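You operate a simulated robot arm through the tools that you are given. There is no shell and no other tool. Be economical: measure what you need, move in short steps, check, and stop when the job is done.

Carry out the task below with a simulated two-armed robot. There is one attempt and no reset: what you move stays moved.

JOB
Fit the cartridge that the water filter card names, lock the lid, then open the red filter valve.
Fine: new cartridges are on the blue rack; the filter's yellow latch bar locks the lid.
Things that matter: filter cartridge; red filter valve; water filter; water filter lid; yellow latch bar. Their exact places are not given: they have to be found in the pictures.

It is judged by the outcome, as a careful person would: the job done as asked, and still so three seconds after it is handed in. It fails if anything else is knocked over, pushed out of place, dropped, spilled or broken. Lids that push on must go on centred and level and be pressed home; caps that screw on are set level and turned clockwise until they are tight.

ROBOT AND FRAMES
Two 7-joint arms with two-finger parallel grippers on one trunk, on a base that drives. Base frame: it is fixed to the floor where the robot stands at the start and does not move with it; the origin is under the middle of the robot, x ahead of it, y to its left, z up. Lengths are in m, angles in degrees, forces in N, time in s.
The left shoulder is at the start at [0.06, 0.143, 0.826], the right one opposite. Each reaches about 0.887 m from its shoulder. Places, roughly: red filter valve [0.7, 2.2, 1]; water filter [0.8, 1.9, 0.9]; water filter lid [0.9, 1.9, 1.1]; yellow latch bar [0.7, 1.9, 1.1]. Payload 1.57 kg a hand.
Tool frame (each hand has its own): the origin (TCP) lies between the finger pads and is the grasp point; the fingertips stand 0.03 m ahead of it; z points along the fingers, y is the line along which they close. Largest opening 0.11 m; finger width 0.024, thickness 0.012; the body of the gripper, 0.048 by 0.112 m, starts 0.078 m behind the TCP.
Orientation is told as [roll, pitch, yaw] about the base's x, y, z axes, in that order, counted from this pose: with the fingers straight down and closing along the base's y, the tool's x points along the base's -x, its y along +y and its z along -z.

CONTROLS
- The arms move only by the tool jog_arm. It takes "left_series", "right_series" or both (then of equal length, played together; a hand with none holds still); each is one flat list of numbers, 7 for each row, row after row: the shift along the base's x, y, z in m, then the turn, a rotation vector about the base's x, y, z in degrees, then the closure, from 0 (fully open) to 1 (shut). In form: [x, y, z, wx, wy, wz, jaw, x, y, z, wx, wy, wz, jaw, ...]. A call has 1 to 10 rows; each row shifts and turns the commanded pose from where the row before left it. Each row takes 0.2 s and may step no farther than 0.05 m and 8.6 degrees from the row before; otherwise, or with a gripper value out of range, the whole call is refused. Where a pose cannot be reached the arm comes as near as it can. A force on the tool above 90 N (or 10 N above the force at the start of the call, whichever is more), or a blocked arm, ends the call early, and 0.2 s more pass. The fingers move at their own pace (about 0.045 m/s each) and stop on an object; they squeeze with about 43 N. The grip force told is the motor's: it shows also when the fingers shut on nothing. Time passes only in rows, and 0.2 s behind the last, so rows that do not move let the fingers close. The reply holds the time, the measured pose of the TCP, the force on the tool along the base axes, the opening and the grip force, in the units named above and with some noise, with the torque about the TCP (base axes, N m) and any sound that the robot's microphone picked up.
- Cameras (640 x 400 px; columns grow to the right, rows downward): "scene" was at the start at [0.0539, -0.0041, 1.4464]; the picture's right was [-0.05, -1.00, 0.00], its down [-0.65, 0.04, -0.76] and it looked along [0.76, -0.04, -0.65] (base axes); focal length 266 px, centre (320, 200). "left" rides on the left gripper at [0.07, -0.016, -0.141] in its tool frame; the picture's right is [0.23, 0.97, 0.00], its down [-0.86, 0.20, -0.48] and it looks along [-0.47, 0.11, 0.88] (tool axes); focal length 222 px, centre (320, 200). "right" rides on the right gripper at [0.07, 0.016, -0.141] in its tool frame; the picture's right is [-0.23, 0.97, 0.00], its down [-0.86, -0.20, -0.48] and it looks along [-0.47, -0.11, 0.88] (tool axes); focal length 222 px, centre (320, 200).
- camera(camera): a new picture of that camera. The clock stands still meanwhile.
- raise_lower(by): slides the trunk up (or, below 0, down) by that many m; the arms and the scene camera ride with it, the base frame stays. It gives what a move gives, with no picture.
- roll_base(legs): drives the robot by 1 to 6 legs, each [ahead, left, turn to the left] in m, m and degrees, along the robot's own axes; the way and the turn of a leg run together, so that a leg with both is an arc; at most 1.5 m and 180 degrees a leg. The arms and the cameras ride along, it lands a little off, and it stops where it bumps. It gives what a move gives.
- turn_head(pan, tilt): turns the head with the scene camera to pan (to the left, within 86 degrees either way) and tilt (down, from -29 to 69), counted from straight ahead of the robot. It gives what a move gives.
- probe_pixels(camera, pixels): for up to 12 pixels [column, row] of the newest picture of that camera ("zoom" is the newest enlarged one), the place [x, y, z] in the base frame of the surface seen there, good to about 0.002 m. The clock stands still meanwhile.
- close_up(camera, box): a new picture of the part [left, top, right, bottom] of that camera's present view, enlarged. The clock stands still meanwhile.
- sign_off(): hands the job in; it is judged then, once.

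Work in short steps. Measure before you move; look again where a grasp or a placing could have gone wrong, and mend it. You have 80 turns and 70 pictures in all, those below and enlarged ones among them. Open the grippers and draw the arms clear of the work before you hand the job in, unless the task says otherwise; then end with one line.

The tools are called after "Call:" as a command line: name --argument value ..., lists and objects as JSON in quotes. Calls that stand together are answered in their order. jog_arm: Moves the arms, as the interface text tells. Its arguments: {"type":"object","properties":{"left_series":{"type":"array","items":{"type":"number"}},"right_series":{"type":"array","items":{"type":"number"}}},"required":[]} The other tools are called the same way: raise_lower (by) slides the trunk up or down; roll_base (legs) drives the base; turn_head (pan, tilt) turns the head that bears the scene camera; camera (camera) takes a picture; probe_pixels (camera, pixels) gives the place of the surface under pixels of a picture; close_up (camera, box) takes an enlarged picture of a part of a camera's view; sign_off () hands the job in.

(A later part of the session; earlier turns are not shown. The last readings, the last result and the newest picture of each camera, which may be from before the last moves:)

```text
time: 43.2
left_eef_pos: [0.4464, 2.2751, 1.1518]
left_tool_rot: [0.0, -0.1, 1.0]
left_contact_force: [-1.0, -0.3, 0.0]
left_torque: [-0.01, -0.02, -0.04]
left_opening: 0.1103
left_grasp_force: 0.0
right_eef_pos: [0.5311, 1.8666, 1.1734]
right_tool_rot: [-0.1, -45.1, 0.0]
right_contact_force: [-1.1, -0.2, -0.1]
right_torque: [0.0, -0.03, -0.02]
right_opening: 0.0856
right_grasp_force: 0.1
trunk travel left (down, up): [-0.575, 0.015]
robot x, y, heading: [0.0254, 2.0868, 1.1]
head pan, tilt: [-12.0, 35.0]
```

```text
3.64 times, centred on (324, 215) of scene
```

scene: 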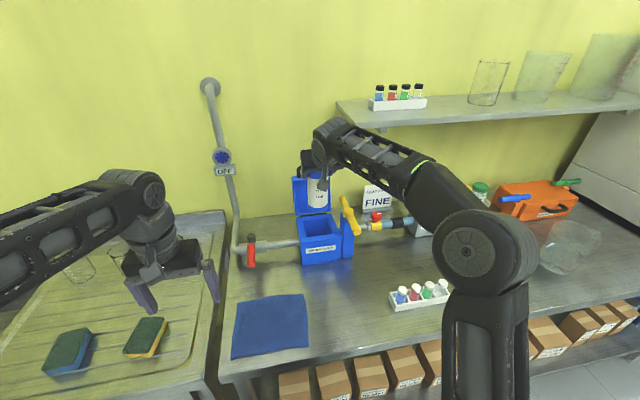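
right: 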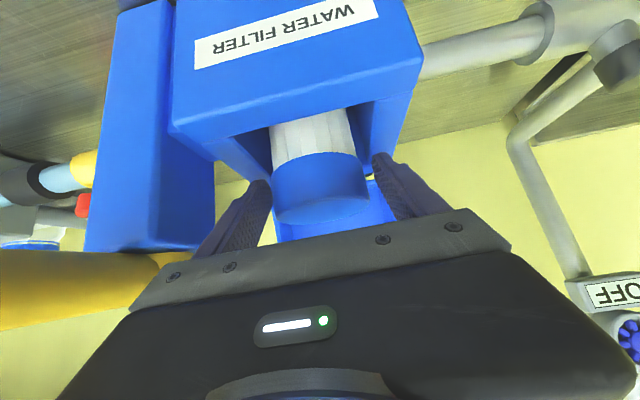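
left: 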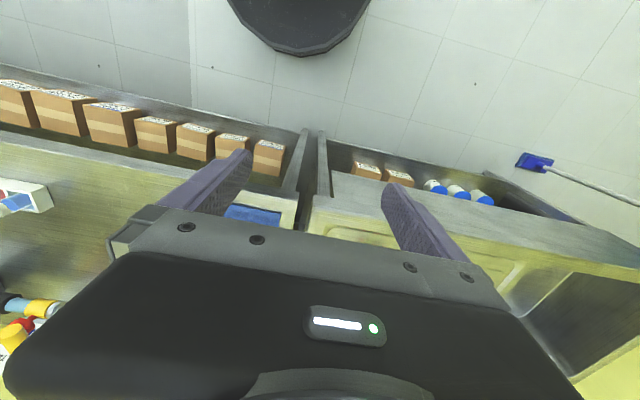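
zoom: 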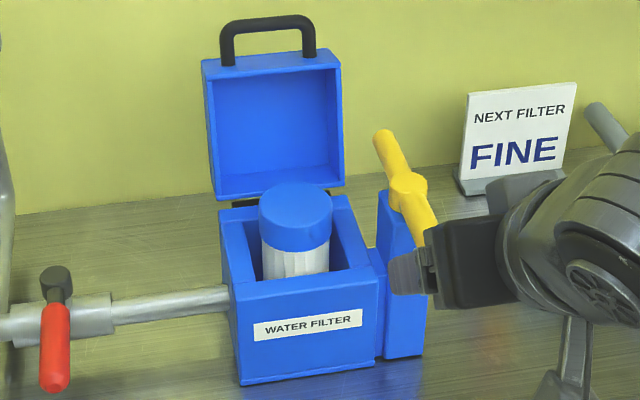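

The cartridge stands in the box. Now the lid: I probe handle, lid edges, hinge, and latch bar.

Call:
probe_pixels --camera "zoom" --pixels '[[268, 23], [228, 55], [310, 50], [205, 65], [337, 62], [268, 70], [220, 193], [335, 183], [280, 200], [270, 130], [295, 205], [285, 205]]'

Call:
probe_pixels --camera "scene" --pixels '[[368, 198], [371, 212], [380, 150], [264, 150], [369, 203]]'

```text
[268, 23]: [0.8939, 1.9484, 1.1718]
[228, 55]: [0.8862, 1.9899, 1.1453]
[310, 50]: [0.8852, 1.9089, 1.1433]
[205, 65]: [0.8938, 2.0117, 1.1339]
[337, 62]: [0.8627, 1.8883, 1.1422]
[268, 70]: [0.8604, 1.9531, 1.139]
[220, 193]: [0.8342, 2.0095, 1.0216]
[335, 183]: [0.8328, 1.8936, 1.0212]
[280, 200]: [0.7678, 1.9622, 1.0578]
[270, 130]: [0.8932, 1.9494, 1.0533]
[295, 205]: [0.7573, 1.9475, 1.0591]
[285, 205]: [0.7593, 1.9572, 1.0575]
```

```text
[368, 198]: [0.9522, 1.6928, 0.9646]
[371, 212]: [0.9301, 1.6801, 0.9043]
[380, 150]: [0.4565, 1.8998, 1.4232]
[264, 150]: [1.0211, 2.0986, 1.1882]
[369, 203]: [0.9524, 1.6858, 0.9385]
```

Geometry: hinge ≈[0.833,·,1.018], handle bar along y at ≈[0.890,1.948,1.168]. I'll grip the handle bar with the right hand turned 90° about its axis; first I raise it and make the pitch -20°.

Call:
jog_arm --right_series '[-0.02, 0.02, 0.04, 0, 8.3, 0, 0.22, -0.02, 0.02, 0.04, 0, 8.3, 0, 0.1, -0.02, 0.02, 0.03, 0, 8.4, 0, 0, 0, 0, 0, 2.8, 0, -7.69, 0, 0, 0, 0, 2.8, 0, -7.69, 0, 0, 0, 0, 2.8, 0, -7.69, 0, 0, 0, 0, 2.8, 0, -7.69, 0, 0, 0, 0, 2.8, 0, -7.69, 0, 0, 0, 0, 2.8, 0, -7.69, 0]'

Call:
jog_arm --right_series '[0, 0, 0, 2.8, 0, -7.69, 0, 0, 0, 0, 2.8, 0, -7.69, 0, 0, 0, 0, 2.8, 0, -7.69, 0, 0, 0, 0, 2.8, 0, -7.69, 0, 0, 0, 0, 2.8, 0, -7.69, 0]'

Call:
camera --camera "scene"

```text
time: 45.2
left_eef_pos: [0.4483, 2.276, 1.1508]
left_tool_rot: [-0.1, 0.0, 1.0]
left_contact_force: [-0.6, -0.2, -0.9]
left_torque: [0.0, -0.03, 0.03]
left_opening: 0.11
left_grasp_force: 0.1
right_eef_pos: [0.4712, 1.922, 1.2804]
right_tool_rot: [15.4, -13.0, -51.1]
right_contact_force: [-0.1, -0.6, 1.0]
right_torque: [-0.02, 0.01, 0.0]
right_opening: 0.11
right_grasp_force: 0.0
right hand out of reach, approached as far as the arm can: row 3
trunk travel left (down, up): [-0.575, 0.015]
robot x, y, heading: [0.0258, 2.0922, 0.7]
head pan, tilt: [-12.0, 35.0]
```

```text
time: 46.4
left_eef_pos: [0.4487, 2.2762, 1.151]
left_tool_rot: [0.0, -0.1, 0.9]
left_contact_force: [0.3, 1.1, -0.8]
left_torque: [-0.02, -0.01, -0.01]
left_opening: 0.1103
left_grasp_force: 0.0
right_eef_pos: [0.4723, 1.9249, 1.2796]
right_tool_rot: [20.0, 0.0, -90.2]
right_contact_force: [-0.3, 0.4, 0.4]
right_torque: [0.04, -0.02, 0.03]
right_opening: 0.1101
right_grasp_force: 0.0
trunk travel left (down, up): [-0.575, 0.015]
robot x, y, heading: [0.0269, 2.0869, 0.9]
head pan, tilt: [-12.0, 35.0]
```

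```text
34 pictures are left
```

scene: 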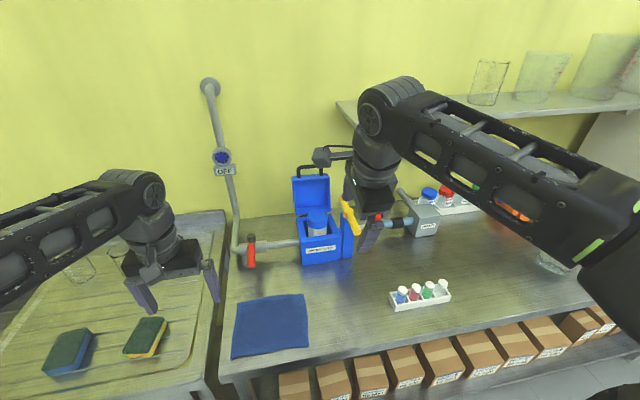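

The hand is turned as wanted. I check the wall shelf's left corner for clearance, then roll forward 0.12 m.

Call:
probe_pixels --camera "scene" --pixels '[[352, 127], [340, 104], [372, 108], [345, 115]]'

Call:
roll_base --legs '[[0.12, 0, -0.8]]'

Call:
camera --camera "scene"

```text
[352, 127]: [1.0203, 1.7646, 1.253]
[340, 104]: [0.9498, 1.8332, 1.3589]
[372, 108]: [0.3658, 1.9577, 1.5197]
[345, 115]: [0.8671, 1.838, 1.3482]
```

```text
time: 47.8
left_eef_pos: [0.5568, 2.2712, 1.1506]
left_tool_rot: [0.0, -0.1, 0.2]
left_contact_force: [-0.8, 0.1, -0.1]
left_torque: [-0.03, -0.04, 0.02]
left_opening: 0.1099
left_grasp_force: 0.0
right_eef_pos: [0.5757, 1.9164, 1.2807]
right_tool_rot: [20.1, 0.0, -90.9]
right_contact_force: [0.3, -0.1, 0.9]
right_torque: [0.02, -0.08, -0.02]
right_opening: 0.1104
right_grasp_force: 0.1
trunk travel left (down, up): [-0.575, 0.015]
robot x, y, heading: [0.1342, 2.0889, 0.2]
head pan, tilt: [-12.0, 35.0]
stopped in leg 1: the robot was blocked; the commanded pose is now the measured one
```

```text
33 pictures are left
```

scene: 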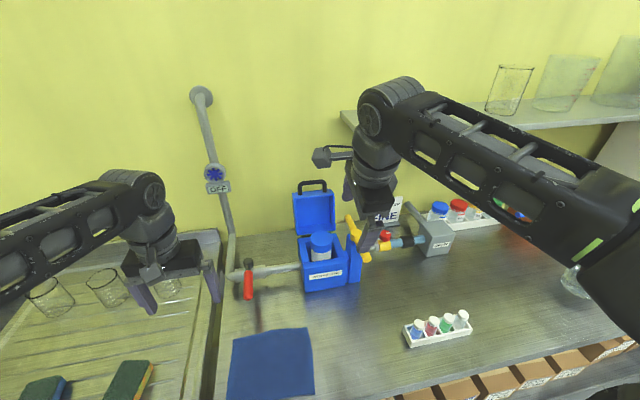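

The base stopped at x=0.134, near enough. I enlarge the lid handle for an exact measure before gripping.

Call:
close_up --camera "scene" --box '[280, 170, 344, 210]'

Call:
probe_pixels --camera "scene" --pixels '[[311, 182], [301, 190], [325, 188], [311, 197], [355, 240], [347, 222]]'

```text
10.00 times, centred on (312, 190) of scene
```

zoom: 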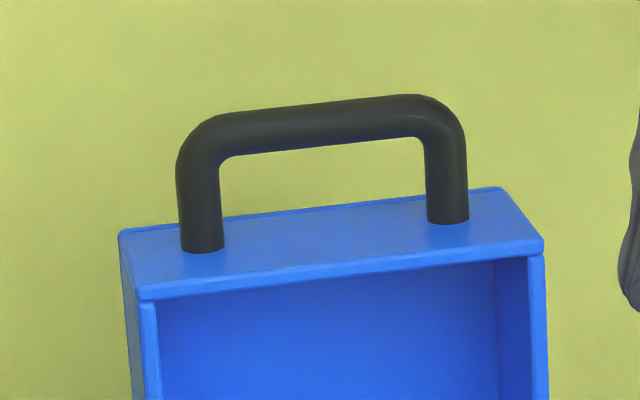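

```text
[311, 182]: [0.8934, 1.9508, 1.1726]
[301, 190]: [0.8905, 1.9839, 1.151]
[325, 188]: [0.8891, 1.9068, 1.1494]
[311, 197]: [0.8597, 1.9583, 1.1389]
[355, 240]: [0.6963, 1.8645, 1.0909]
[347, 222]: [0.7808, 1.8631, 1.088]
```

Call:
probe_pixels --camera "zoom" --pixels '[[315, 107], [315, 122], [315, 140], [200, 200], [200, 248], [448, 220], [448, 160], [315, 212], [315, 255], [315, 280], [500, 190]]'

```text
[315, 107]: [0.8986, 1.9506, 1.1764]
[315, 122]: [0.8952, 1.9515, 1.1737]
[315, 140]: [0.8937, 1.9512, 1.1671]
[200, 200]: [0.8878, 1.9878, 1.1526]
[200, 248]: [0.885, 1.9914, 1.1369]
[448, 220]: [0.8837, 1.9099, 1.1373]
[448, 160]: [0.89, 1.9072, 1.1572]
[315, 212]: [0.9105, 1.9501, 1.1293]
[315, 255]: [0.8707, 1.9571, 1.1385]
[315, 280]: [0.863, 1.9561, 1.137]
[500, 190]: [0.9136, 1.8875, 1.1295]
```

Handle bar centre ≈[0.899,1.950,1.170], straight and level along y. I bring the open hand above it at z≈1.25, pitching to -10°.

Call:
jog_arm --right_series '[0.04, 0.005, -0.005, 0, 2.5, 0.2, 0, 0.04, 0.005, -0.005, 0, 2.5, 0.2, 0, 0.04, 0.005, -0.005, 0, 2.5, 0.2, 0, 0.04, 0.005, -0.005, 0, 2.5, 0.2, 0, 0.04, 0.005, -0.005, 0, 0, 0, 0, 0.04, 0.005, -0.005, 0, 0, 0, 0, 0.04, 0.004, 0, 0, 0, 0, 0, 0.04, 0, 0, 0, 0, 0, 0]'

Call:
close_up --camera "scene" --box '[240, 90, 432, 210]'

Call:
camera --camera "right"

```text
time: 49.6
left_eef_pos: [0.5591, 2.2722, 1.1501]
left_tool_rot: [-0.2, 0.0, 0.1]
left_contact_force: [-1.0, 1.3, -0.3]
left_torque: [-0.06, -0.02, 0.0]
left_opening: 0.1102
left_grasp_force: 0.0
right_eef_pos: [0.7563, 1.955, 1.148]
right_tool_rot: [10.2, -0.3, -90.0]
right_contact_force: [0.3, 1.4, 0.0]
right_torque: [-0.04, -0.02, -0.01]
right_opening: 0.1099
right_grasp_force: 0.0
right hand out of reach, approached as far as the arm can: row 1, 2, 3, 4, 5, 6, 7, 8
trunk travel left (down, up): [-0.575, 0.015]
robot x, y, heading: [0.1362, 2.0909, -0.0]
head pan, tilt: [-12.0, 35.0]
```

```text
3.33 times, centred on (336, 150) of scene
```

zoom: 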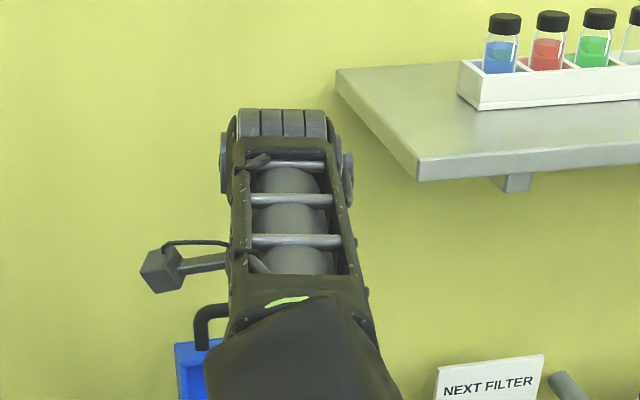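

```text
30 pictures are left
```

right: 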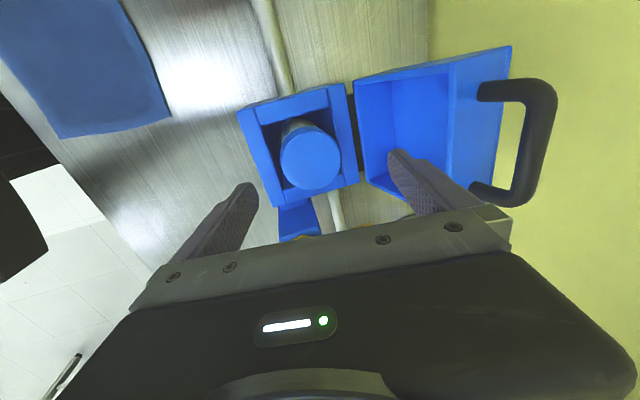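

The arm ran out of reach with the fingers that steep (TCP at [0.756,1.955,1.148], no contact). New plan: approach nearly horizontally and grip the bar from the front, one finger through the handle window; first I pull back from above the box and see where the commanded pose goes.

Call:
jog_arm --right_series '[-0.04, 0, 0.005, 0, 0, 0, 0, -0.04, 0, 0.005, 0, 0, 0, 0, -0.04, 0, 0.005, 0, 0, 0, 0]'

```text
time: 50.4
left_eef_pos: [0.5573, 2.2716, 1.1502]
left_tool_rot: [0.0, -0.1, 0.1]
left_contact_force: [0.6, 0.6, -0.3]
left_torque: [-0.01, -0.04, 0.01]
left_opening: 0.1102
left_grasp_force: 0.0
right_eef_pos: [0.6358, 1.9539, 1.1645]
right_tool_rot: [9.9, 0.0, -90.2]
right_contact_force: [-0.2, 0.6, -0.3]
right_torque: [-0.01, -0.04, 0.0]
right_opening: 0.1099
right_grasp_force: 0.1
trunk travel left (down, up): [-0.575, 0.015]
robot x, y, heading: [0.1355, 2.0923, 0.2]
head pan, tilt: [-12.0, 35.0]
```

Moves are relative to the actual pose. I back the base 0.1 m, then pitch the hand to about -78° and set the opening to ~0.034.

Call:
roll_base --legs '[[-0.1, 0, 0]]'

Call:
jog_arm --right_series '[0, 0, 0.005, 0, -7.6, 0, 0, 0, 0, 0.005, 0, -7.6, 0, 0.2, 0, 0, 0.005, 0, -7.6, 0, 0.4, 0, 0, 0.005, 0, -7.6, 0, 0.69, 0, 0, 0, 0, -7.6, 0, 0.69, 0, 0, 0, 0, -7.6, 0, 0.69, 0, 0, 0, 0, -7.6, 0, 0.69, 0, 0, 0, 0, -7.6, 0, 0.69, 0, 0, 0, 0, -7.2, 0, 0.69]'

Call:
camera --camera "scene"

```text
time: 51.5
left_eef_pos: [0.4597, 2.2684, 1.1512]
left_tool_rot: [0.0, -0.1, 0.0]
left_contact_force: [0.0, -0.3, -0.5]
left_torque: [-0.02, -0.02, 0.01]
left_opening: 0.11
left_grasp_force: 0.0
right_eef_pos: [0.5367, 1.9515, 1.1642]
right_tool_rot: [10.0, -0.1, -90.2]
right_contact_force: [0.2, -1.1, 1.1]
right_torque: [0.02, -0.06, 0.02]
right_opening: 0.11
right_grasp_force: 0.0
trunk travel left (down, up): [-0.575, 0.015]
robot x, y, heading: [0.0351, 2.0903, 0.1]
head pan, tilt: [-12.0, 35.0]
```

```text
time: 53.5
left_eef_pos: [0.4617, 2.2698, 1.1499]
left_tool_rot: [0.0, -0.1, -0.1]
left_contact_force: [0.9, 1.2, -0.3]
left_torque: [0.01, 0.01, 0.02]
left_opening: 0.11
left_grasp_force: 0.1
right_eef_pos: [0.5516, 1.9557, 1.1888]
right_tool_rot: [77.8, 0.1, -90.2]
right_contact_force: [-0.2, -0.1, 0.6]
right_torque: [0.01, 0.01, -0.01]
right_opening: 0.0343
right_grasp_force: 0.0
right hand out of reach, approached as far as the arm can: row 9
trunk travel left (down, up): [-0.575, 0.015]
robot x, y, heading: [0.0346, 2.0913, -0.1]
head pan, tilt: [-12.0, 35.0]
```

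```text
29 pictures are left
```

scene: 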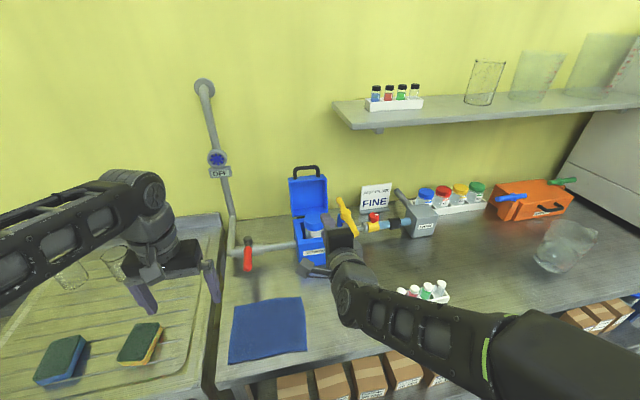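

The hand is at -78° pitch. I advance to 5 cm short of the handle and look through the wrist camera.

Call:
jog_arm --right_series '[0.045, -0.002, 0, 0, 0, 0, 0.69, 0.045, -0.002, 0, 0, 0, 0, 0.69, 0.045, -0.002, 0, 0, 0, 0, 0.69, 0.045, 0, 0, 0, 0, 0, 0.69, 0.045, 0, -0.002, 0, 0, 0, 0.69, 0.045, 0, -0.002, 0, 0, 0, 0.69]'

Call:
camera --camera "right"

Call:
close_up --camera "scene" --box '[264, 140, 408, 230]'

```text
time: 54.9
left_eef_pos: [0.4615, 2.2694, 1.1504]
left_tool_rot: [-0.1, -0.1, 0.0]
left_contact_force: [0.1, -0.4, -0.4]
left_torque: [0.0, -0.02, 0.05]
left_opening: 0.11
left_grasp_force: 0.1
right_eef_pos: [0.8243, 1.9471, 1.1854]
right_tool_rot: [77.8, 0.0, -90.1]
right_contact_force: [-0.1, -0.3, -0.5]
right_torque: [-0.01, 0.0, 0.02]
right_opening: 0.0344
right_grasp_force: 0.0
trunk travel left (down, up): [-0.575, 0.015]
robot x, y, heading: [0.0372, 2.0915, -0.2]
head pan, tilt: [-12.0, 35.0]
```

```text
28 pictures are left
```

right: 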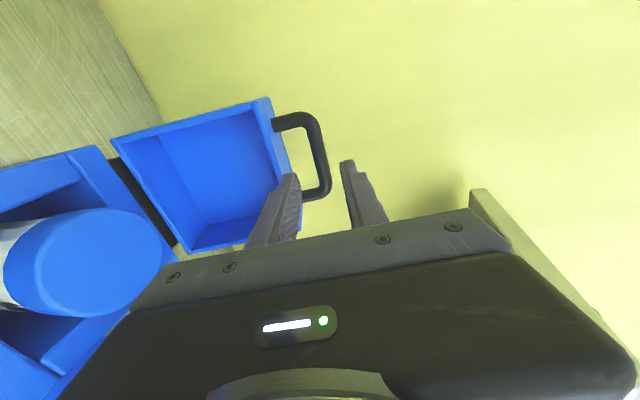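

```text
4.44 times, centred on (336, 185) of scene
```

zoom: 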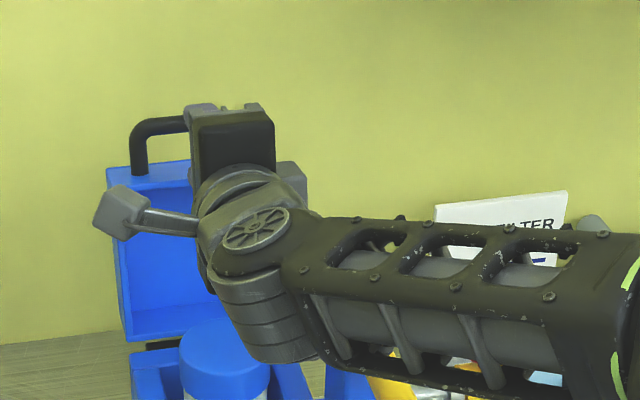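

The bar lies between the two fingers ((290,175) lower, (350,170) upper). I verify the wrist's clearance over the cartridge and latch.

Call:
probe_pixels --camera "zoom" --pixels '[[265, 355], [290, 345], [230, 345], [330, 355], [400, 370], [480, 385], [375, 385], [250, 290]]'

Call:
probe_pixels --camera "right" --pixels '[[318, 150], [323, 185], [305, 117], [290, 185], [350, 175], [283, 150]]'

```text
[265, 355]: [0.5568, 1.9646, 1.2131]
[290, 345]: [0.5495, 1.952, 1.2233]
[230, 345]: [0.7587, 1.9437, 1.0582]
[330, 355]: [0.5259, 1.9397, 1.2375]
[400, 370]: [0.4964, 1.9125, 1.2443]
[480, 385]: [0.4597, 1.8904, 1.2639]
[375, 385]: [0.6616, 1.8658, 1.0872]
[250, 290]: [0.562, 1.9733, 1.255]
```

```text
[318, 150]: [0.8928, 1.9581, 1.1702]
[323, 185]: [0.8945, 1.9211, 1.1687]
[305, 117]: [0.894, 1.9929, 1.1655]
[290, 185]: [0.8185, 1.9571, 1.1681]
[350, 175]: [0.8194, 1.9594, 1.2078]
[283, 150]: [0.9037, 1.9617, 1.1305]
```

All clear: bar centre confirmed near [0.898,1.170], on the hand's axis. I advance 6 cm along it and close on the bar.

Call:
jog_arm --right_series '[0.02, 0.001, -0.0042, 0, 0, 0, 0.69, 0.02, 0.001, -0.0042, 0, 0, 0, 0.69, 0.019, 0, -0.0042, 0, 0, 0, 0.69, 0, 0, 0, 0, 0, 0, 0.85, 0, 0, 0, 0, 0, 0, 1, 0, 0, 0, 0, 0, 0, 1]'

Call:
camera --camera "right"

```text
time: 56.3
left_eef_pos: [0.4607, 2.2694, 1.1506]
left_tool_rot: [0.0, 0.0, -0.1]
left_contact_force: [0.8, 0.6, -0.6]
left_torque: [0.01, -0.01, 0.03]
left_opening: 0.1099
left_grasp_force: 0.0
right_eef_pos: [0.8827, 1.9517, 1.1729]
right_tool_rot: [77.8, 0.3, -90.2]
right_contact_force: [-0.6, 0.9, -4.9]
right_torque: [0.62, 0.07, -0.11]
right_opening: 0.0138
right_grasp_force: 28.2
trunk travel left (down, up): [-0.575, 0.015]
robot x, y, heading: [0.035, 2.0927, -0.1]
head pan, tilt: [-12.0, 35.0]
```

```text
26 pictures are left
```

right: 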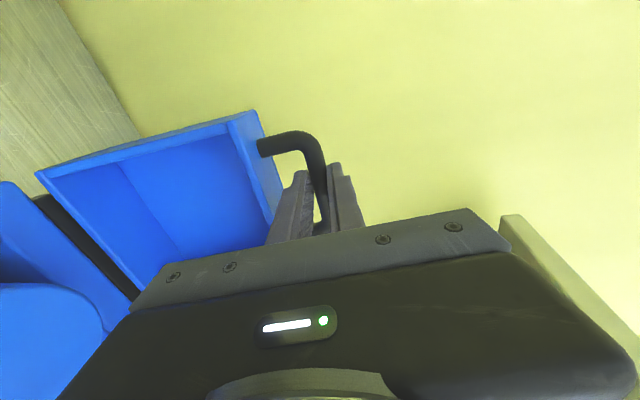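

Gripped (opening 0.0138). I swing the lid the first 30° along the arc about the hinge and check force.

Call:
jog_arm --right_series '[-0.0281, 0, 0.0089, 0, 0, 0, 1, -0.0292, 0, 0.0039, 0, 0, 0, 1, -0.0295, 0, -0.0012, 0, 0, 0, 1]'

Call:
camera --camera "right"

```text
time: 57.1
left_eef_pos: [0.4602, 2.2679, 1.151]
left_tool_rot: [0.1, 0.0, -0.2]
left_contact_force: [-1.0, -1.2, 0.0]
left_torque: [-0.02, 0.0, 0.0]
left_opening: 0.1102
left_grasp_force: 0.0
right_eef_pos: [0.7931, 1.9536, 1.1854]
right_tool_rot: [77.9, 0.2, -90.4]
right_contact_force: [-0.8, -7.4, -2.3]
right_torque: [0.57, 0.2, -0.19]
right_opening: 0.014
right_grasp_force: 30.4
trunk travel left (down, up): [-0.575, 0.015]
robot x, y, heading: [0.033, 2.0884, 0.0]
head pan, tilt: [-12.0, 35.0]
```

```text
25 pictures are left
```

right: 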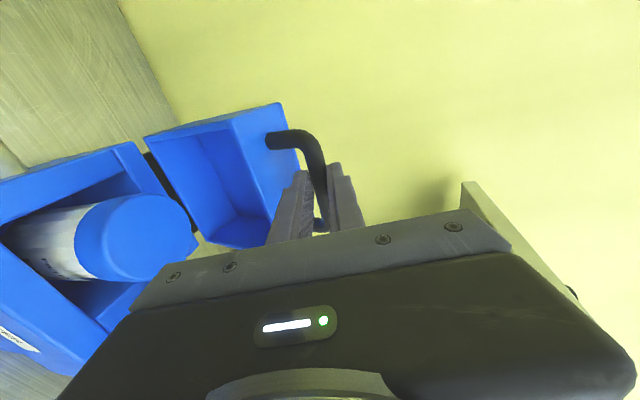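

The lid follows with small forces. I continue to about 137°.

Call:
jog_arm --right_series '[-0.0287, 0, -0.0063, 0, 0, 0, 1, -0.0273, 0, -0.0113, 0, 0, 0, 1, -0.0248, 0, -0.0157, 0, 0, 0, 1, -0.0218, 0, -0.0199, 0, 0, 0, 1]'

Call:
camera --camera "right"

Call:
close_up --camera "scene" --box '[264, 150, 408, 270]'

```text
time: 58.1
left_eef_pos: [0.4581, 2.2691, 1.1518]
left_tool_rot: [0.0, -0.1, -0.2]
left_contact_force: [-0.1, 0.2, 0.3]
left_torque: [-0.02, 0.01, -0.02]
left_opening: 0.1101
left_grasp_force: 0.0
right_eef_pos: [0.6888, 1.954, 1.1358]
right_tool_rot: [78.0, 0.1, -90.1]
right_contact_force: [-12.0, -2.9, 11.0]
right_torque: [0.17, -0.13, 0.15]
right_opening: 0.0136
right_grasp_force: 29.9
trunk travel left (down, up): [-0.575, 0.015]
robot x, y, heading: [0.037, 2.0901, -0.0]
head pan, tilt: [-12.0, 35.0]
```

```text
24 pictures are left
```

right: 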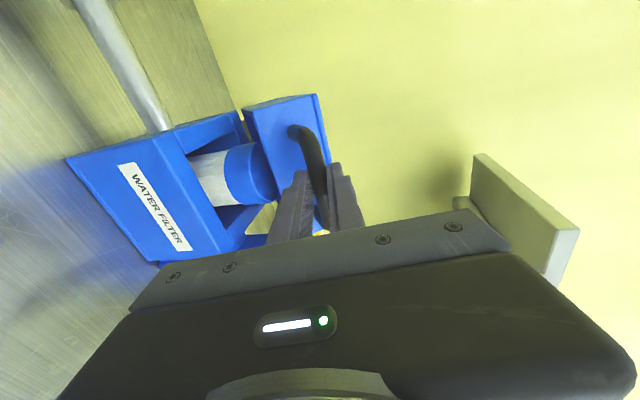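

```text
3.33 times, centred on (336, 210) of scene
```

zoom: 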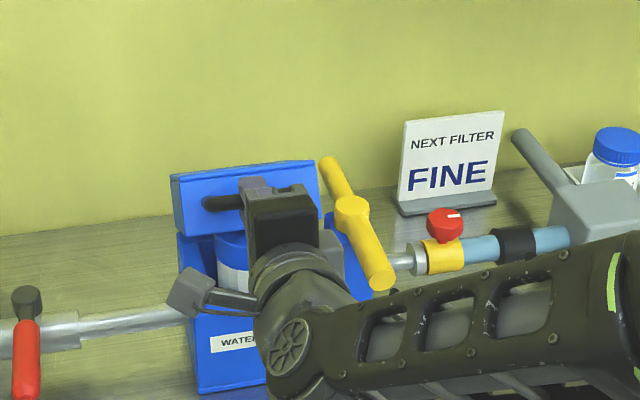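

Lid is past 70° of its swing and clears the cartridge. I continue lowering along the arc in smaller steps.

Call:
jog_arm --right_series '[-0.0095, 0, -0.0113, 0, 0, 0, 1, -0.0085, 0, -0.012, 0, 0, 0, 1, -0.0075, 0, -0.0128, 0, 0, 0, 1, -0.006, 0, -0.0133, 0, 0, 0, 1]'

Call:
camera --camera "right"

```text
time: 59.1
left_eef_pos: [0.4574, 2.2712, 1.1516]
left_tool_rot: [0.1, -0.1, -0.1]
left_contact_force: [-0.1, 0.2, -1.2]
left_torque: [-0.03, -0.02, 0.0]
left_opening: 0.11
left_grasp_force: 0.1
right_eef_pos: [0.6558, 1.9525, 1.0839]
right_tool_rot: [77.9, 0.1, -90.1]
right_contact_force: [-22.3, 3.8, 8.6]
right_torque: [0.0, -0.05, 0.39]
right_opening: 0.0138
right_grasp_force: 30.0
trunk travel left (down, up): [-0.575, 0.015]
robot x, y, heading: [0.0366, 2.0905, -0.1]
head pan, tilt: [-12.0, 35.0]
```

```text
22 pictures are left
```

right: 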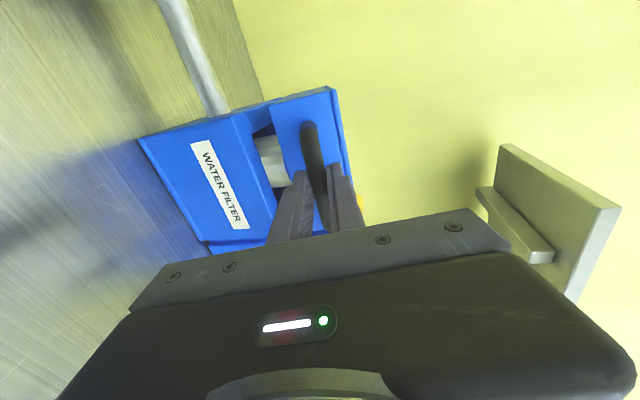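

The tool feels -22 N in x, so the true radius is a few mm larger; I ease outward while lowering the last ~3 cm.

Call:
jog_arm --right_series '[-0.007, 0, -0.009, 0, 0, 0, 1, -0.004, 0, -0.009, 0, 0, 0, 1, -0.003, 0, -0.008, 0, 0, 0, 1]'

Call:
camera --camera "right"

Call:
close_up --camera "scene" --box '[264, 150, 408, 270]'

```text
time: 59.9
left_eef_pos: [0.4627, 2.272, 1.1485]
left_tool_rot: [0.0, 0.0, -0.2]
left_contact_force: [-0.2, -0.4, 0.5]
left_torque: [0.01, -0.02, -0.01]
left_opening: 0.1101
left_grasp_force: 0.0
right_eef_pos: [0.6459, 1.9521, 1.0565]
right_tool_rot: [77.8, 0.0, -90.1]
right_contact_force: [8.1, 10.3, -1.5]
right_torque: [-0.19, -0.06, 0.49]
right_opening: 0.0134
right_grasp_force: 30.7
trunk travel left (down, up): [-0.575, 0.015]
robot x, y, heading: [0.035, 2.0895, 0.2]
head pan, tilt: [-12.0, 35.0]
```

```text
21 pictures are left
```

right: 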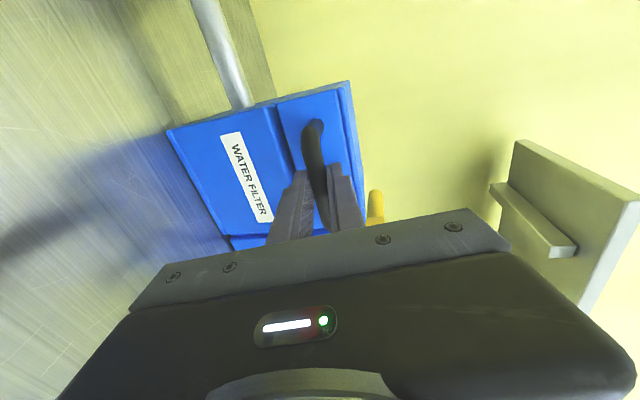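

```text
3.33 times, centred on (336, 210) of scene
```

zoom: 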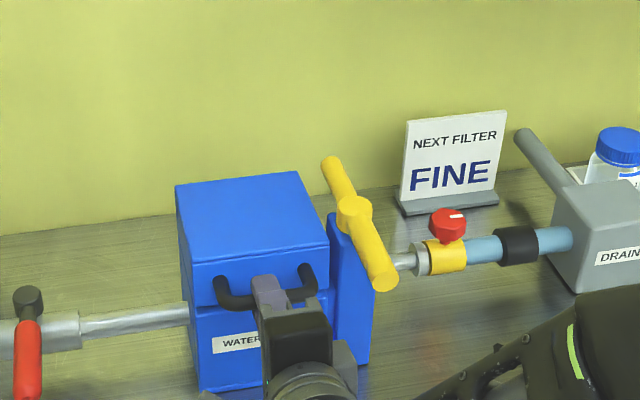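

The lid looks nearly closed. I press down in small steps until it seats.

Call:
jog_arm --right_series '[0, 0, -0.004, 0, 0, 0, 1, 0, 0, -0.004, 0, 0, 0, 1, 0, 0, -0.004, 0, 0, 0, 1]'

Call:
close_up --camera "scene" --box '[284, 190, 380, 270]'

```text
time: 60.7
left_eef_pos: [0.4607, 2.2705, 1.1515]
left_tool_rot: [0.0, 0.0, -0.1]
left_contact_force: [-0.4, -0.3, 0.2]
left_torque: [0.01, 0.0, 0.01]
left_opening: 0.1101
left_grasp_force: 0.0
right_eef_pos: [0.6441, 1.9519, 1.0448]
right_tool_rot: [77.9, 0.0, -90.2]
right_contact_force: [-3.9, 8.3, 2.9]
right_torque: [-0.22, 0.02, 0.4]
right_opening: 0.0139
right_grasp_force: 30.2
trunk travel left (down, up): [-0.575, 0.015]
robot x, y, heading: [0.036, 2.0902, -0.2]
head pan, tilt: [-12.0, 35.0]
```

```text
5.00 times, centred on (332, 230) of scene
```

zoom: 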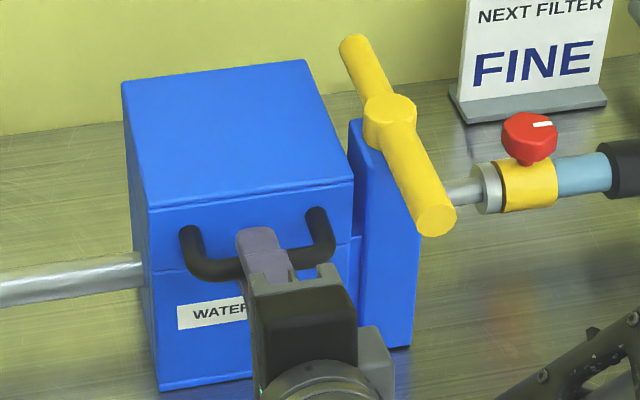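

Call:
probe_pixels --camera "zoom" --pixels '[[160, 195], [340, 170], [135, 90], [300, 70], [230, 130], [170, 262], [420, 180], [355, 55], [390, 110], [375, 135], [385, 300]]'

Call:
jog_arm --right_series '[0, 0, -0.003, 0, 0, 0, 1, 0, 0, -0.003, 0, 0, 0, 1, 0, 0, -0.003, 0, 0, 0, 1]'

```text
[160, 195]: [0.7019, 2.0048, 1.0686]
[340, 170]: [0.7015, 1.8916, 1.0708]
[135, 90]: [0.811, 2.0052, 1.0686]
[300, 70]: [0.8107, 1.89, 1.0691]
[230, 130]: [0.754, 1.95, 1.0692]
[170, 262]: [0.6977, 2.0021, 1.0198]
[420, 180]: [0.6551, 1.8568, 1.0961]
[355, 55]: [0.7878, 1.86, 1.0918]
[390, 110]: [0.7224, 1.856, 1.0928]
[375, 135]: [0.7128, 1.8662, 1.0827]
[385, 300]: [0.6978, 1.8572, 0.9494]
```

```text
time: 61.5
left_eef_pos: [0.4569, 2.2702, 1.1523]
left_tool_rot: [-0.1, -0.2, -0.1]
left_contact_force: [0.3, -0.4, -0.9]
left_torque: [-0.01, 0.01, -0.03]
left_opening: 0.11
left_grasp_force: 0.0
right_eef_pos: [0.6445, 1.9527, 1.0441]
right_tool_rot: [79.0, 0.1, -90.3]
right_contact_force: [-6.5, 3.7, 38.0]
right_torque: [-0.22, -0.64, 0.56]
right_opening: 0.0135
right_grasp_force: 30.6
trunk travel left (down, up): [-0.575, 0.015]
robot x, y, heading: [0.0376, 2.0904, -0.1]
head pan, tilt: [-12.0, 35.0]
```

The lid is level (top z≈1.069 all round) and pressed home with 38 N. I release the handle, back out, close the fingers and shift to the right of the latch bar's front end.

Call:
jog_arm --right_series '[0, 0, 0.006, 0, 0, 0, 1, 0, 0, 0, 0, 0, 0, 0.8, 0, 0, 0, 0, 0, 0, 0.7, -0.035, 0, 0, 0, 0, 0, 0.7, -0.035, 0, 0, 0, 0, 0, 0.7, 0, -0.03, 0.02, 0, 0, 0, 1, 0, -0.035, 0.02, 0, 0, 0, 1, 0, -0.035, 0.004, 0, 0, 0, 1, 0, -0.032, 0, 0, 0, 0, 1]'

Call:
close_up --camera "scene" --box '[264, 160, 424, 280]'

```text
time: 63.5
left_eef_pos: [0.4608, 2.2692, 1.1502]
left_tool_rot: [-0.1, 0.0, -0.2]
left_contact_force: [-0.9, 0.6, 0.3]
left_torque: [0.01, 0.04, 0.01]
left_opening: 0.11
left_grasp_force: 0.0
right_eef_pos: [0.5847, 1.8186, 1.0867]
right_tool_rot: [77.9, 0.1, -90.2]
right_contact_force: [-0.1, -0.1, -0.4]
right_torque: [-0.02, -0.02, 0.0]
right_opening: 0.0001
right_grasp_force: 21.3
right hand out of reach, approached as far as the arm can: row 6
trunk travel left (down, up): [-0.575, 0.015]
robot x, y, heading: [0.0335, 2.0916, -0.1]
head pan, tilt: [-12.0, 35.0]
```

```text
3.33 times, centred on (344, 220) of scene
```

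zoom: 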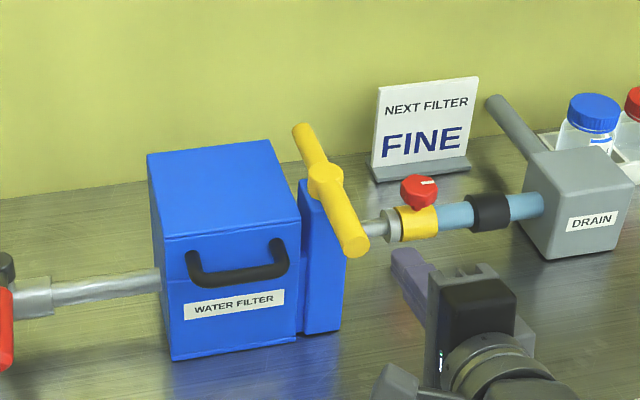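

The fingers are closed right of the bar. I raise 7 mm, move forward beside the bar's front end, then push it toward +y through about 45°.

Call:
jog_arm --right_series '[0, 0, 0.007, 0, 0, 0, 1, 0.026, 0, 0, 0, 0, 0, 1, 0.026, 0, 0, 0, 0, 0, 1, 0, 0.012, 0, 0, 0, 0, 1, -0.004, 0.019, 0, 0, 0, 0, 1, 0.001, 0.0195, 0, 0, 0, 0, 1, 0.0055, 0.0185, 0, 0, 0, 0, 1]'

Call:
close_up --camera "scene" --box '[264, 160, 424, 280]'

```text
time: 65.0
left_eef_pos: [0.462, 2.2653, 1.1505]
left_tool_rot: [0.2, 0.0, -0.5]
left_contact_force: [0.3, 1.0, -0.4]
left_torque: [-0.12, 0.05, -0.03]
left_opening: 0.11
left_grasp_force: 0.1
right_eef_pos: [0.6344, 1.8302, 1.0948]
right_tool_rot: [78.2, 0.0, -95.5]
right_contact_force: [-6.8, -36.1, -3.4]
right_torque: [-0.39, 0.02, 0.32]
right_opening: 0.0001
right_grasp_force: 21.3
trunk travel left (down, up): [-0.575, 0.015]
robot x, y, heading: [0.0357, 2.0876, -0.9]
head pan, tilt: [-12.0, 35.0]
stopped in row 7 (right hand): the force on the tool passed its limit at 95 N (the readings are from after the stop); the commanded pose is now the measured one
```

```text
3.33 times, centred on (344, 220) of scene
```

zoom: 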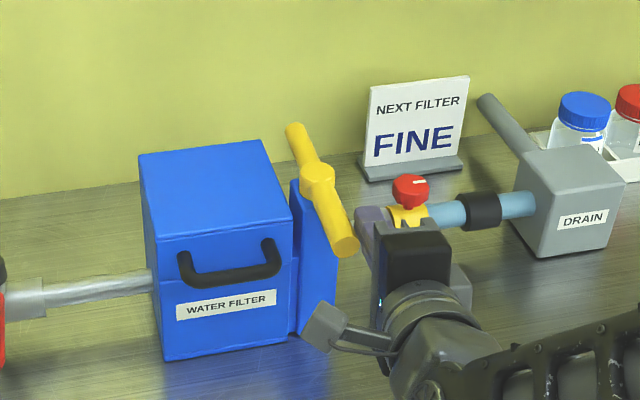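

The bar does not turn that way (stop at 95 N), so it locks by turning the other way: front end toward -y, back end over the lid. I withdraw and reposition on the bar's +y side.

Call:
jog_arm --right_series '[0, -0.012, 0, 0, 0, 5.3, 1, -0.03, 0, 0, 0, 0, 0, 1, -0.025, 0, 0, 0, 0, 0, 1, 0, 0.04, 0.005, 0, 0, 0, 1, 0, 0.04, 0, 0, 0, 0, 1]'

Call:
close_up --camera "scene" --box '[264, 160, 424, 280]'

```text
time: 66.2
left_eef_pos: [0.4613, 2.2658, 1.151]
left_tool_rot: [-0.1, 0.0, -0.4]
left_contact_force: [-0.3, 0.1, -0.4]
left_torque: [-0.03, 0.01, 0.0]
left_opening: 0.1102
left_grasp_force: 0.0
right_eef_pos: [0.5837, 1.9119, 1.1033]
right_tool_rot: [78.3, 0.0, -88.7]
right_contact_force: [-0.6, 0.1, 1.0]
right_torque: [-0.01, 0.0, -0.03]
right_opening: 0.0
right_grasp_force: 21.6
right hand out of reach, approached as far as the arm can: row 4
trunk travel left (down, up): [-0.575, 0.015]
robot x, y, heading: [0.0371, 2.0875, -0.4]
head pan, tilt: [-12.0, 35.0]
```

```text
3.33 times, centred on (344, 220) of scene
```

zoom: 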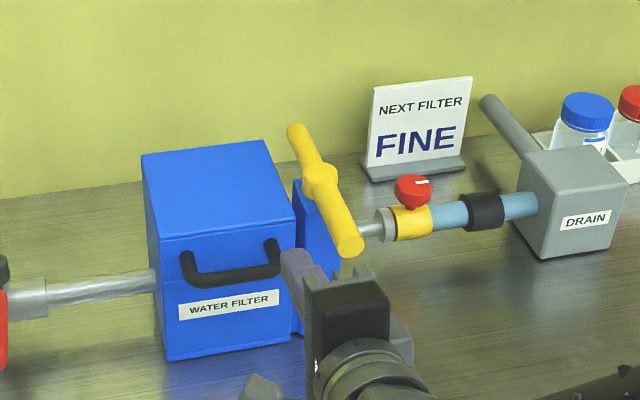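

The fingertips are now on the lid side of the bar. I move in over the lid and push the front end toward -y about 45°.

Call:
jog_arm --right_series '[0.026, 0, -0.004, 0, 0, 0, 1, 0.027, 0, -0.004, 0, 0, 0, 1, 0, -0.015, 0, 0, 0, 0, 1, 0, -0.0145, 0, 0, 0, 0, 1, -0.004, -0.019, 0, 0, 0, 0, 1, 0.001, -0.0195, 0, 0, 0, 0, 1, 0.0055, -0.0185, 0, 0, 0, 0, 1]'

Call:
close_up --camera "scene" --box '[264, 160, 424, 280]'

```text
time: 67.8
left_eef_pos: [0.4614, 2.2643, 1.1488]
left_tool_rot: [0.0, 0.0, -0.5]
left_contact_force: [0.1, -0.9, -0.8]
left_torque: [0.06, 0.0, -0.01]
left_opening: 0.11
left_grasp_force: 0.1
right_eef_pos: [0.6421, 1.8237, 1.094]
right_tool_rot: [78.2, 0.2, -88.7]
right_contact_force: [0.1, 0.7, 0.2]
right_torque: [0.01, 0.02, 0.01]
right_opening: 0.0
right_grasp_force: 21.6
trunk travel left (down, up): [-0.575, 0.015]
robot x, y, heading: [0.0359, 2.0893, -0.4]
head pan, tilt: [-12.0, 35.0]
```

```text
3.33 times, centred on (344, 220) of scene
```

zoom: 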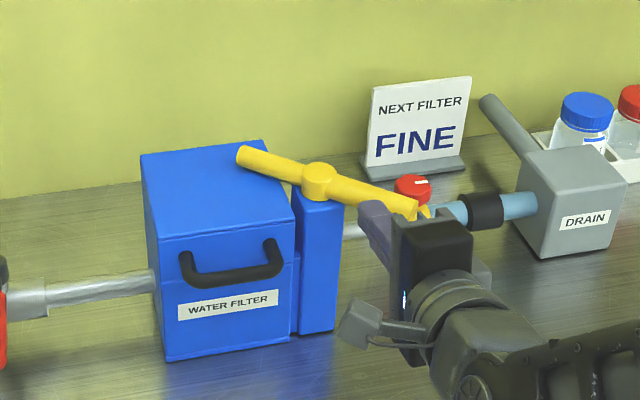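

The bar is turning over the lid. I push through the remaining 45°.

Call:
jog_arm --right_series '[0.0105, -0.0165, 0, 0, 0, 0, 1, 0.0143, -0.013, 0, 0, 0, 0, 1, 0.017, -0.009, 0, 0, 0, 0, 1, 0.006, 0, 0, 0, 0, 0, 1]'

Call:
close_up --camera "scene" --box '[264, 160, 424, 280]'

```text
time: 68.8
left_eef_pos: [0.4596, 2.2659, 1.1513]
left_tool_rot: [0.0, -0.2, -0.5]
left_contact_force: [0.0, 0.7, 0.2]
left_torque: [-0.02, 0.0, -0.02]
left_opening: 0.1102
left_grasp_force: 0.1
right_eef_pos: [0.6856, 1.7869, 1.0922]
right_tool_rot: [78.3, 0.0, -88.6]
right_contact_force: [-23.0, 2.7, 1.0]
right_torque: [-0.3, 0.1, -0.11]
right_opening: 0.0
right_grasp_force: 21.6
trunk travel left (down, up): [-0.575, 0.015]
robot x, y, heading: [0.035, 2.0902, -0.7]
head pan, tilt: [-12.0, 35.0]
```

```text
3.33 times, centred on (344, 220) of scene
```

zoom: 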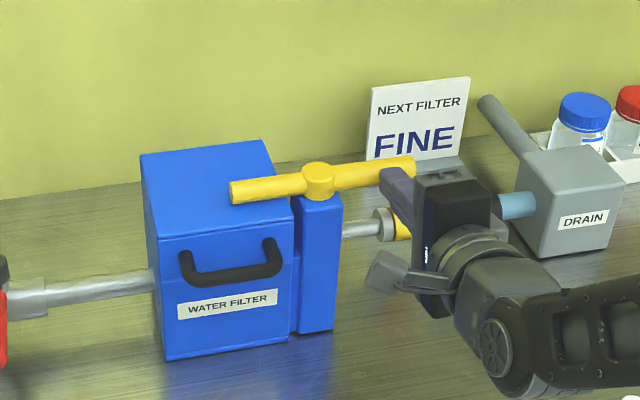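

The bar now lies across the lid and pushes back 23 N at its stop. I withdraw the right hand and verify the bar's direction.

Call:
jog_arm --right_series '[-0.035, 0, 0, 0, 0, 0, 1, -0.035, 0, 0, 0, 0, 0, 1, -0.03, -0.01, 0, 0, 0, 0, 1]'

Call:
close_up --camera "scene" --box '[304, 185, 384, 235]'

Call:
turn_head --pan 12 --tilt 35

Call:
camera --camera "scene"

```text
time: 69.6
left_eef_pos: [0.4619, 2.2649, 1.1512]
left_tool_rot: [0.0, -0.1, -0.4]
left_contact_force: [0.0, 0.2, -0.7]
left_torque: [-0.01, -0.03, 0.0]
left_opening: 0.1096
left_grasp_force: 0.0
right_eef_pos: [0.5827, 1.7767, 1.0919]
right_tool_rot: [78.4, 0.0, -88.6]
right_contact_force: [-0.2, -1.2, 0.3]
right_torque: [0.0, -0.02, 0.0]
right_opening: 0.0001
right_grasp_force: 21.5
trunk travel left (down, up): [-0.575, 0.015]
robot x, y, heading: [0.0345, 2.0929, -0.4]
head pan, tilt: [-12.0, 35.0]
```

```text
8.00 times, centred on (344, 210) of scene
```

zoom: 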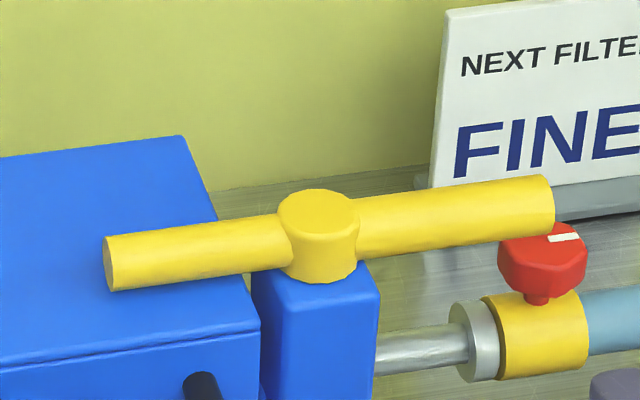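

```text
time: 70.5
left_eef_pos: [0.4619, 2.2661, 1.15]
left_tool_rot: [0.0, 0.1, -0.5]
left_contact_force: [1.2, -0.4, 0.4]
left_torque: [0.0, 0.01, 0.01]
left_opening: 0.11
left_grasp_force: 0.0
right_eef_pos: [0.584, 1.7766, 1.0911]
right_tool_rot: [78.4, 0.2, -88.6]
right_contact_force: [0.7, 0.1, 0.5]
right_torque: [0.03, -0.02, -0.03]
right_opening: 0.0
right_grasp_force: 21.4
trunk travel left (down, up): [-0.575, 0.015]
robot x, y, heading: [0.0383, 2.0922, -0.5]
head pan, tilt: [12.0, 35.0]
```

```text
12 pictures are left
```

scene: 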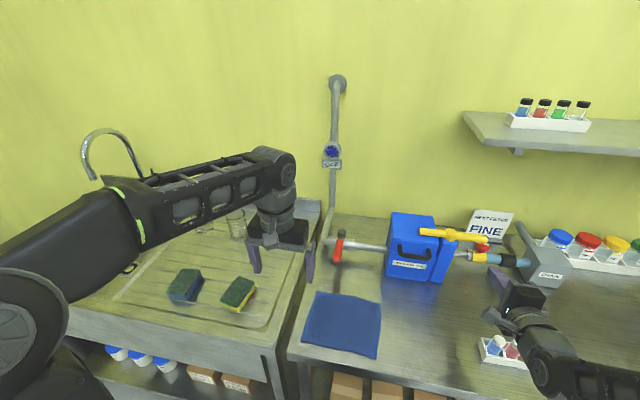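

The latch bar is locked across the lid. Now the left hand: I close it, pitch to -30°, and bring it beside (+y of) the red lever's outer end.

Call:
jog_arm --left_series '[0.03, -0.008, -0.01, 0, -7.5, 0, 0.5, 0.03, -0.008, -0.01, 0, -7.5, 0, 1, 0.03, -0.008, -0.01, 0, -7.5, 0, 1, 0.03, -0.008, -0.01, 0, -7.5, 0, 1, 0.034, -0.009, -0.01, 0, 0, 0, 1, 0.034, 0, 0, 0, 0, 0, 1, 0, 0, -0.03, 0, 0, 0, 1, 0, 0, -0.03, 0, 0, 0, 1, 0, 0, -0.021, 0, 0, 0, 1]'

Call:
close_up --camera "scene" --box '[264, 180, 424, 290]'

```text
time: 72.5
left_eef_pos: [0.6521, 2.2246, 1.0182]
left_tool_rot: [0.3, -30.1, -0.5]
left_contact_force: [-0.4, 0.2, 0.7]
left_torque: [0.01, -0.01, 0.01]
left_opening: 0.0002
left_grasp_force: 21.2
right_eef_pos: [0.5835, 1.7764, 1.0897]
right_tool_rot: [78.3, 0.0, -88.7]
right_contact_force: [0.0, -0.6, 0.0]
right_torque: [0.0, 0.02, -0.02]
right_opening: 0.0
right_grasp_force: 21.2
trunk travel left (down, up): [-0.575, 0.015]
robot x, y, heading: [0.0358, 2.0856, -0.3]
head pan, tilt: [12.0, 35.0]
```

```text
3.64 times, centred on (344, 235) of scene
```

zoom: 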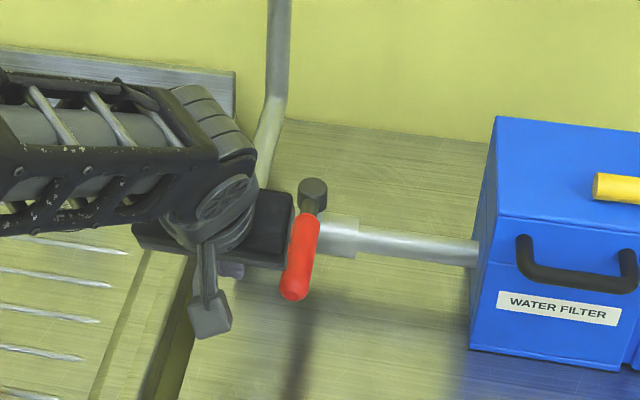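

The closed fingers are left of the lever, clear. I push it toward -y through about 45°.

Call:
jog_arm --left_series '[-0.001, -0.014, 0, 0, 0, 0, 1, -0.001, -0.0125, 0, 0, 0, 0, 1, -0.0035, -0.0255, 0, 0, 0, 0, 1, 0.0032, -0.0255, 0, 0, 0, 0, 1, 0.0097, -0.0238, 0, 0, 0, 0, 1]'

Call:
close_up --camera "scene" --box '[264, 180, 424, 290]'

```text
time: 73.7
left_eef_pos: [0.6566, 2.1229, 1.0183]
left_tool_rot: [0.4, -30.1, -0.4]
left_contact_force: [0.2, -0.8, -0.2]
left_torque: [0.02, -0.01, 0.04]
left_opening: 0.0
left_grasp_force: 21.4
right_eef_pos: [0.5857, 1.7762, 1.0903]
right_tool_rot: [78.4, 0.1, -88.7]
right_contact_force: [-0.6, -0.4, 0.4]
right_torque: [-0.02, 0.01, 0.03]
right_opening: 0.0
right_grasp_force: 21.3
trunk travel left (down, up): [-0.575, 0.015]
robot x, y, heading: [0.0365, 2.0851, -0.5]
head pan, tilt: [12.0, 35.0]
```

```text
3.64 times, centred on (344, 235) of scene
```

zoom: 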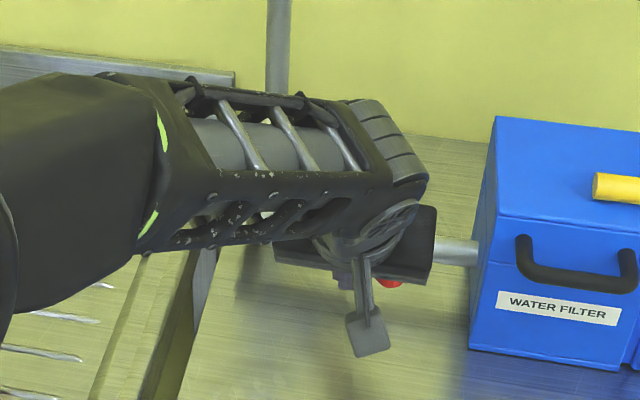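

The lever (red at (390,283)) moves ahead of the finger. I push the remaining 45° and stop at its end.

Call:
jog_arm --left_series '[0.0184, -0.0202, 0, 0, 0, 0, 1, 0.0203, -0.0158, 0, 0, 0, 0, 1, 0.0237, -0.0099, 0, 0, 0, 0, 1, 0.006, 0, 0, 0, 0, 0, 1]'

Call:
close_up --camera "scene" --box '[264, 180, 424, 290]'

```text
time: 74.7
left_eef_pos: [0.7234, 2.0747, 1.019]
left_tool_rot: [0.3, -29.9, -0.5]
left_contact_force: [-9.8, 0.3, 0.0]
left_torque: [-0.09, 0.2, 0.01]
left_opening: 0.0
left_grasp_force: 21.6
right_eef_pos: [0.5838, 1.7751, 1.0908]
right_tool_rot: [78.5, -0.1, -88.6]
right_contact_force: [0.3, -0.7, 0.7]
right_torque: [0.02, 0.04, 0.02]
right_opening: 0.0
right_grasp_force: 21.3
trunk travel left (down, up): [-0.575, 0.015]
robot x, y, heading: [0.0355, 2.0894, -0.3]
head pan, tilt: [12.0, 35.0]
```

```text
3.64 times, centred on (344, 235) of scene
```

zoom: 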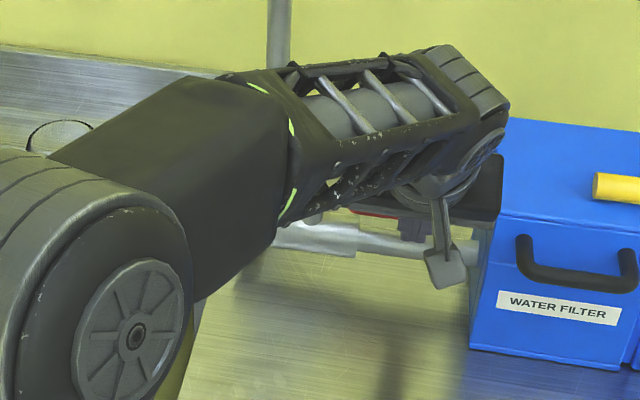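

The finger meets resistance (-10 N), so the lever is at or near its stop. I press 4 mm more, then withdraw the left hand back and up to look.

Call:
jog_arm --left_series '[0.004, 0, 0, 0, 0, 0, 1, -0.03, 0.005, 0.01, 0, 0, 0, 1, -0.04, 0.02, 0.03, 0, 0, 0, 1, -0.04, 0.03, 0.03, 0, 0, 0, 0.5, -0.04, 0.04, 0.03, 0, 0, 0, 0, -0.04, 0.04, 0.01, 0, 0, 0, 0]'

Call:
camera --camera "scene"

Call:
close_up --camera "scene" --box '[304, 200, 504, 300]'

```text
refused: row 3 steps farther than a row can; nothing moved
```

```text
8 pictures are left
```

scene: 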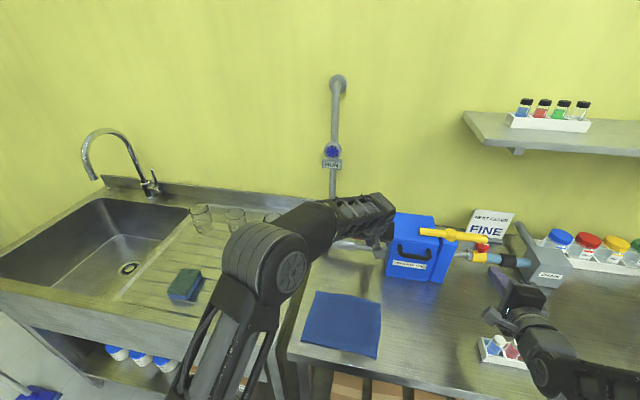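

```text
3.20 times, centred on (404, 250) of scene
```

zoom: 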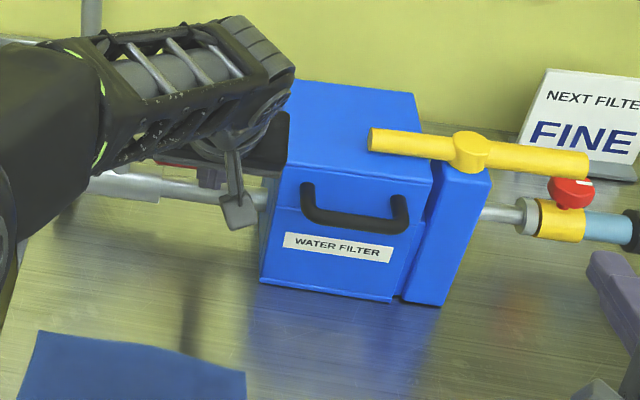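

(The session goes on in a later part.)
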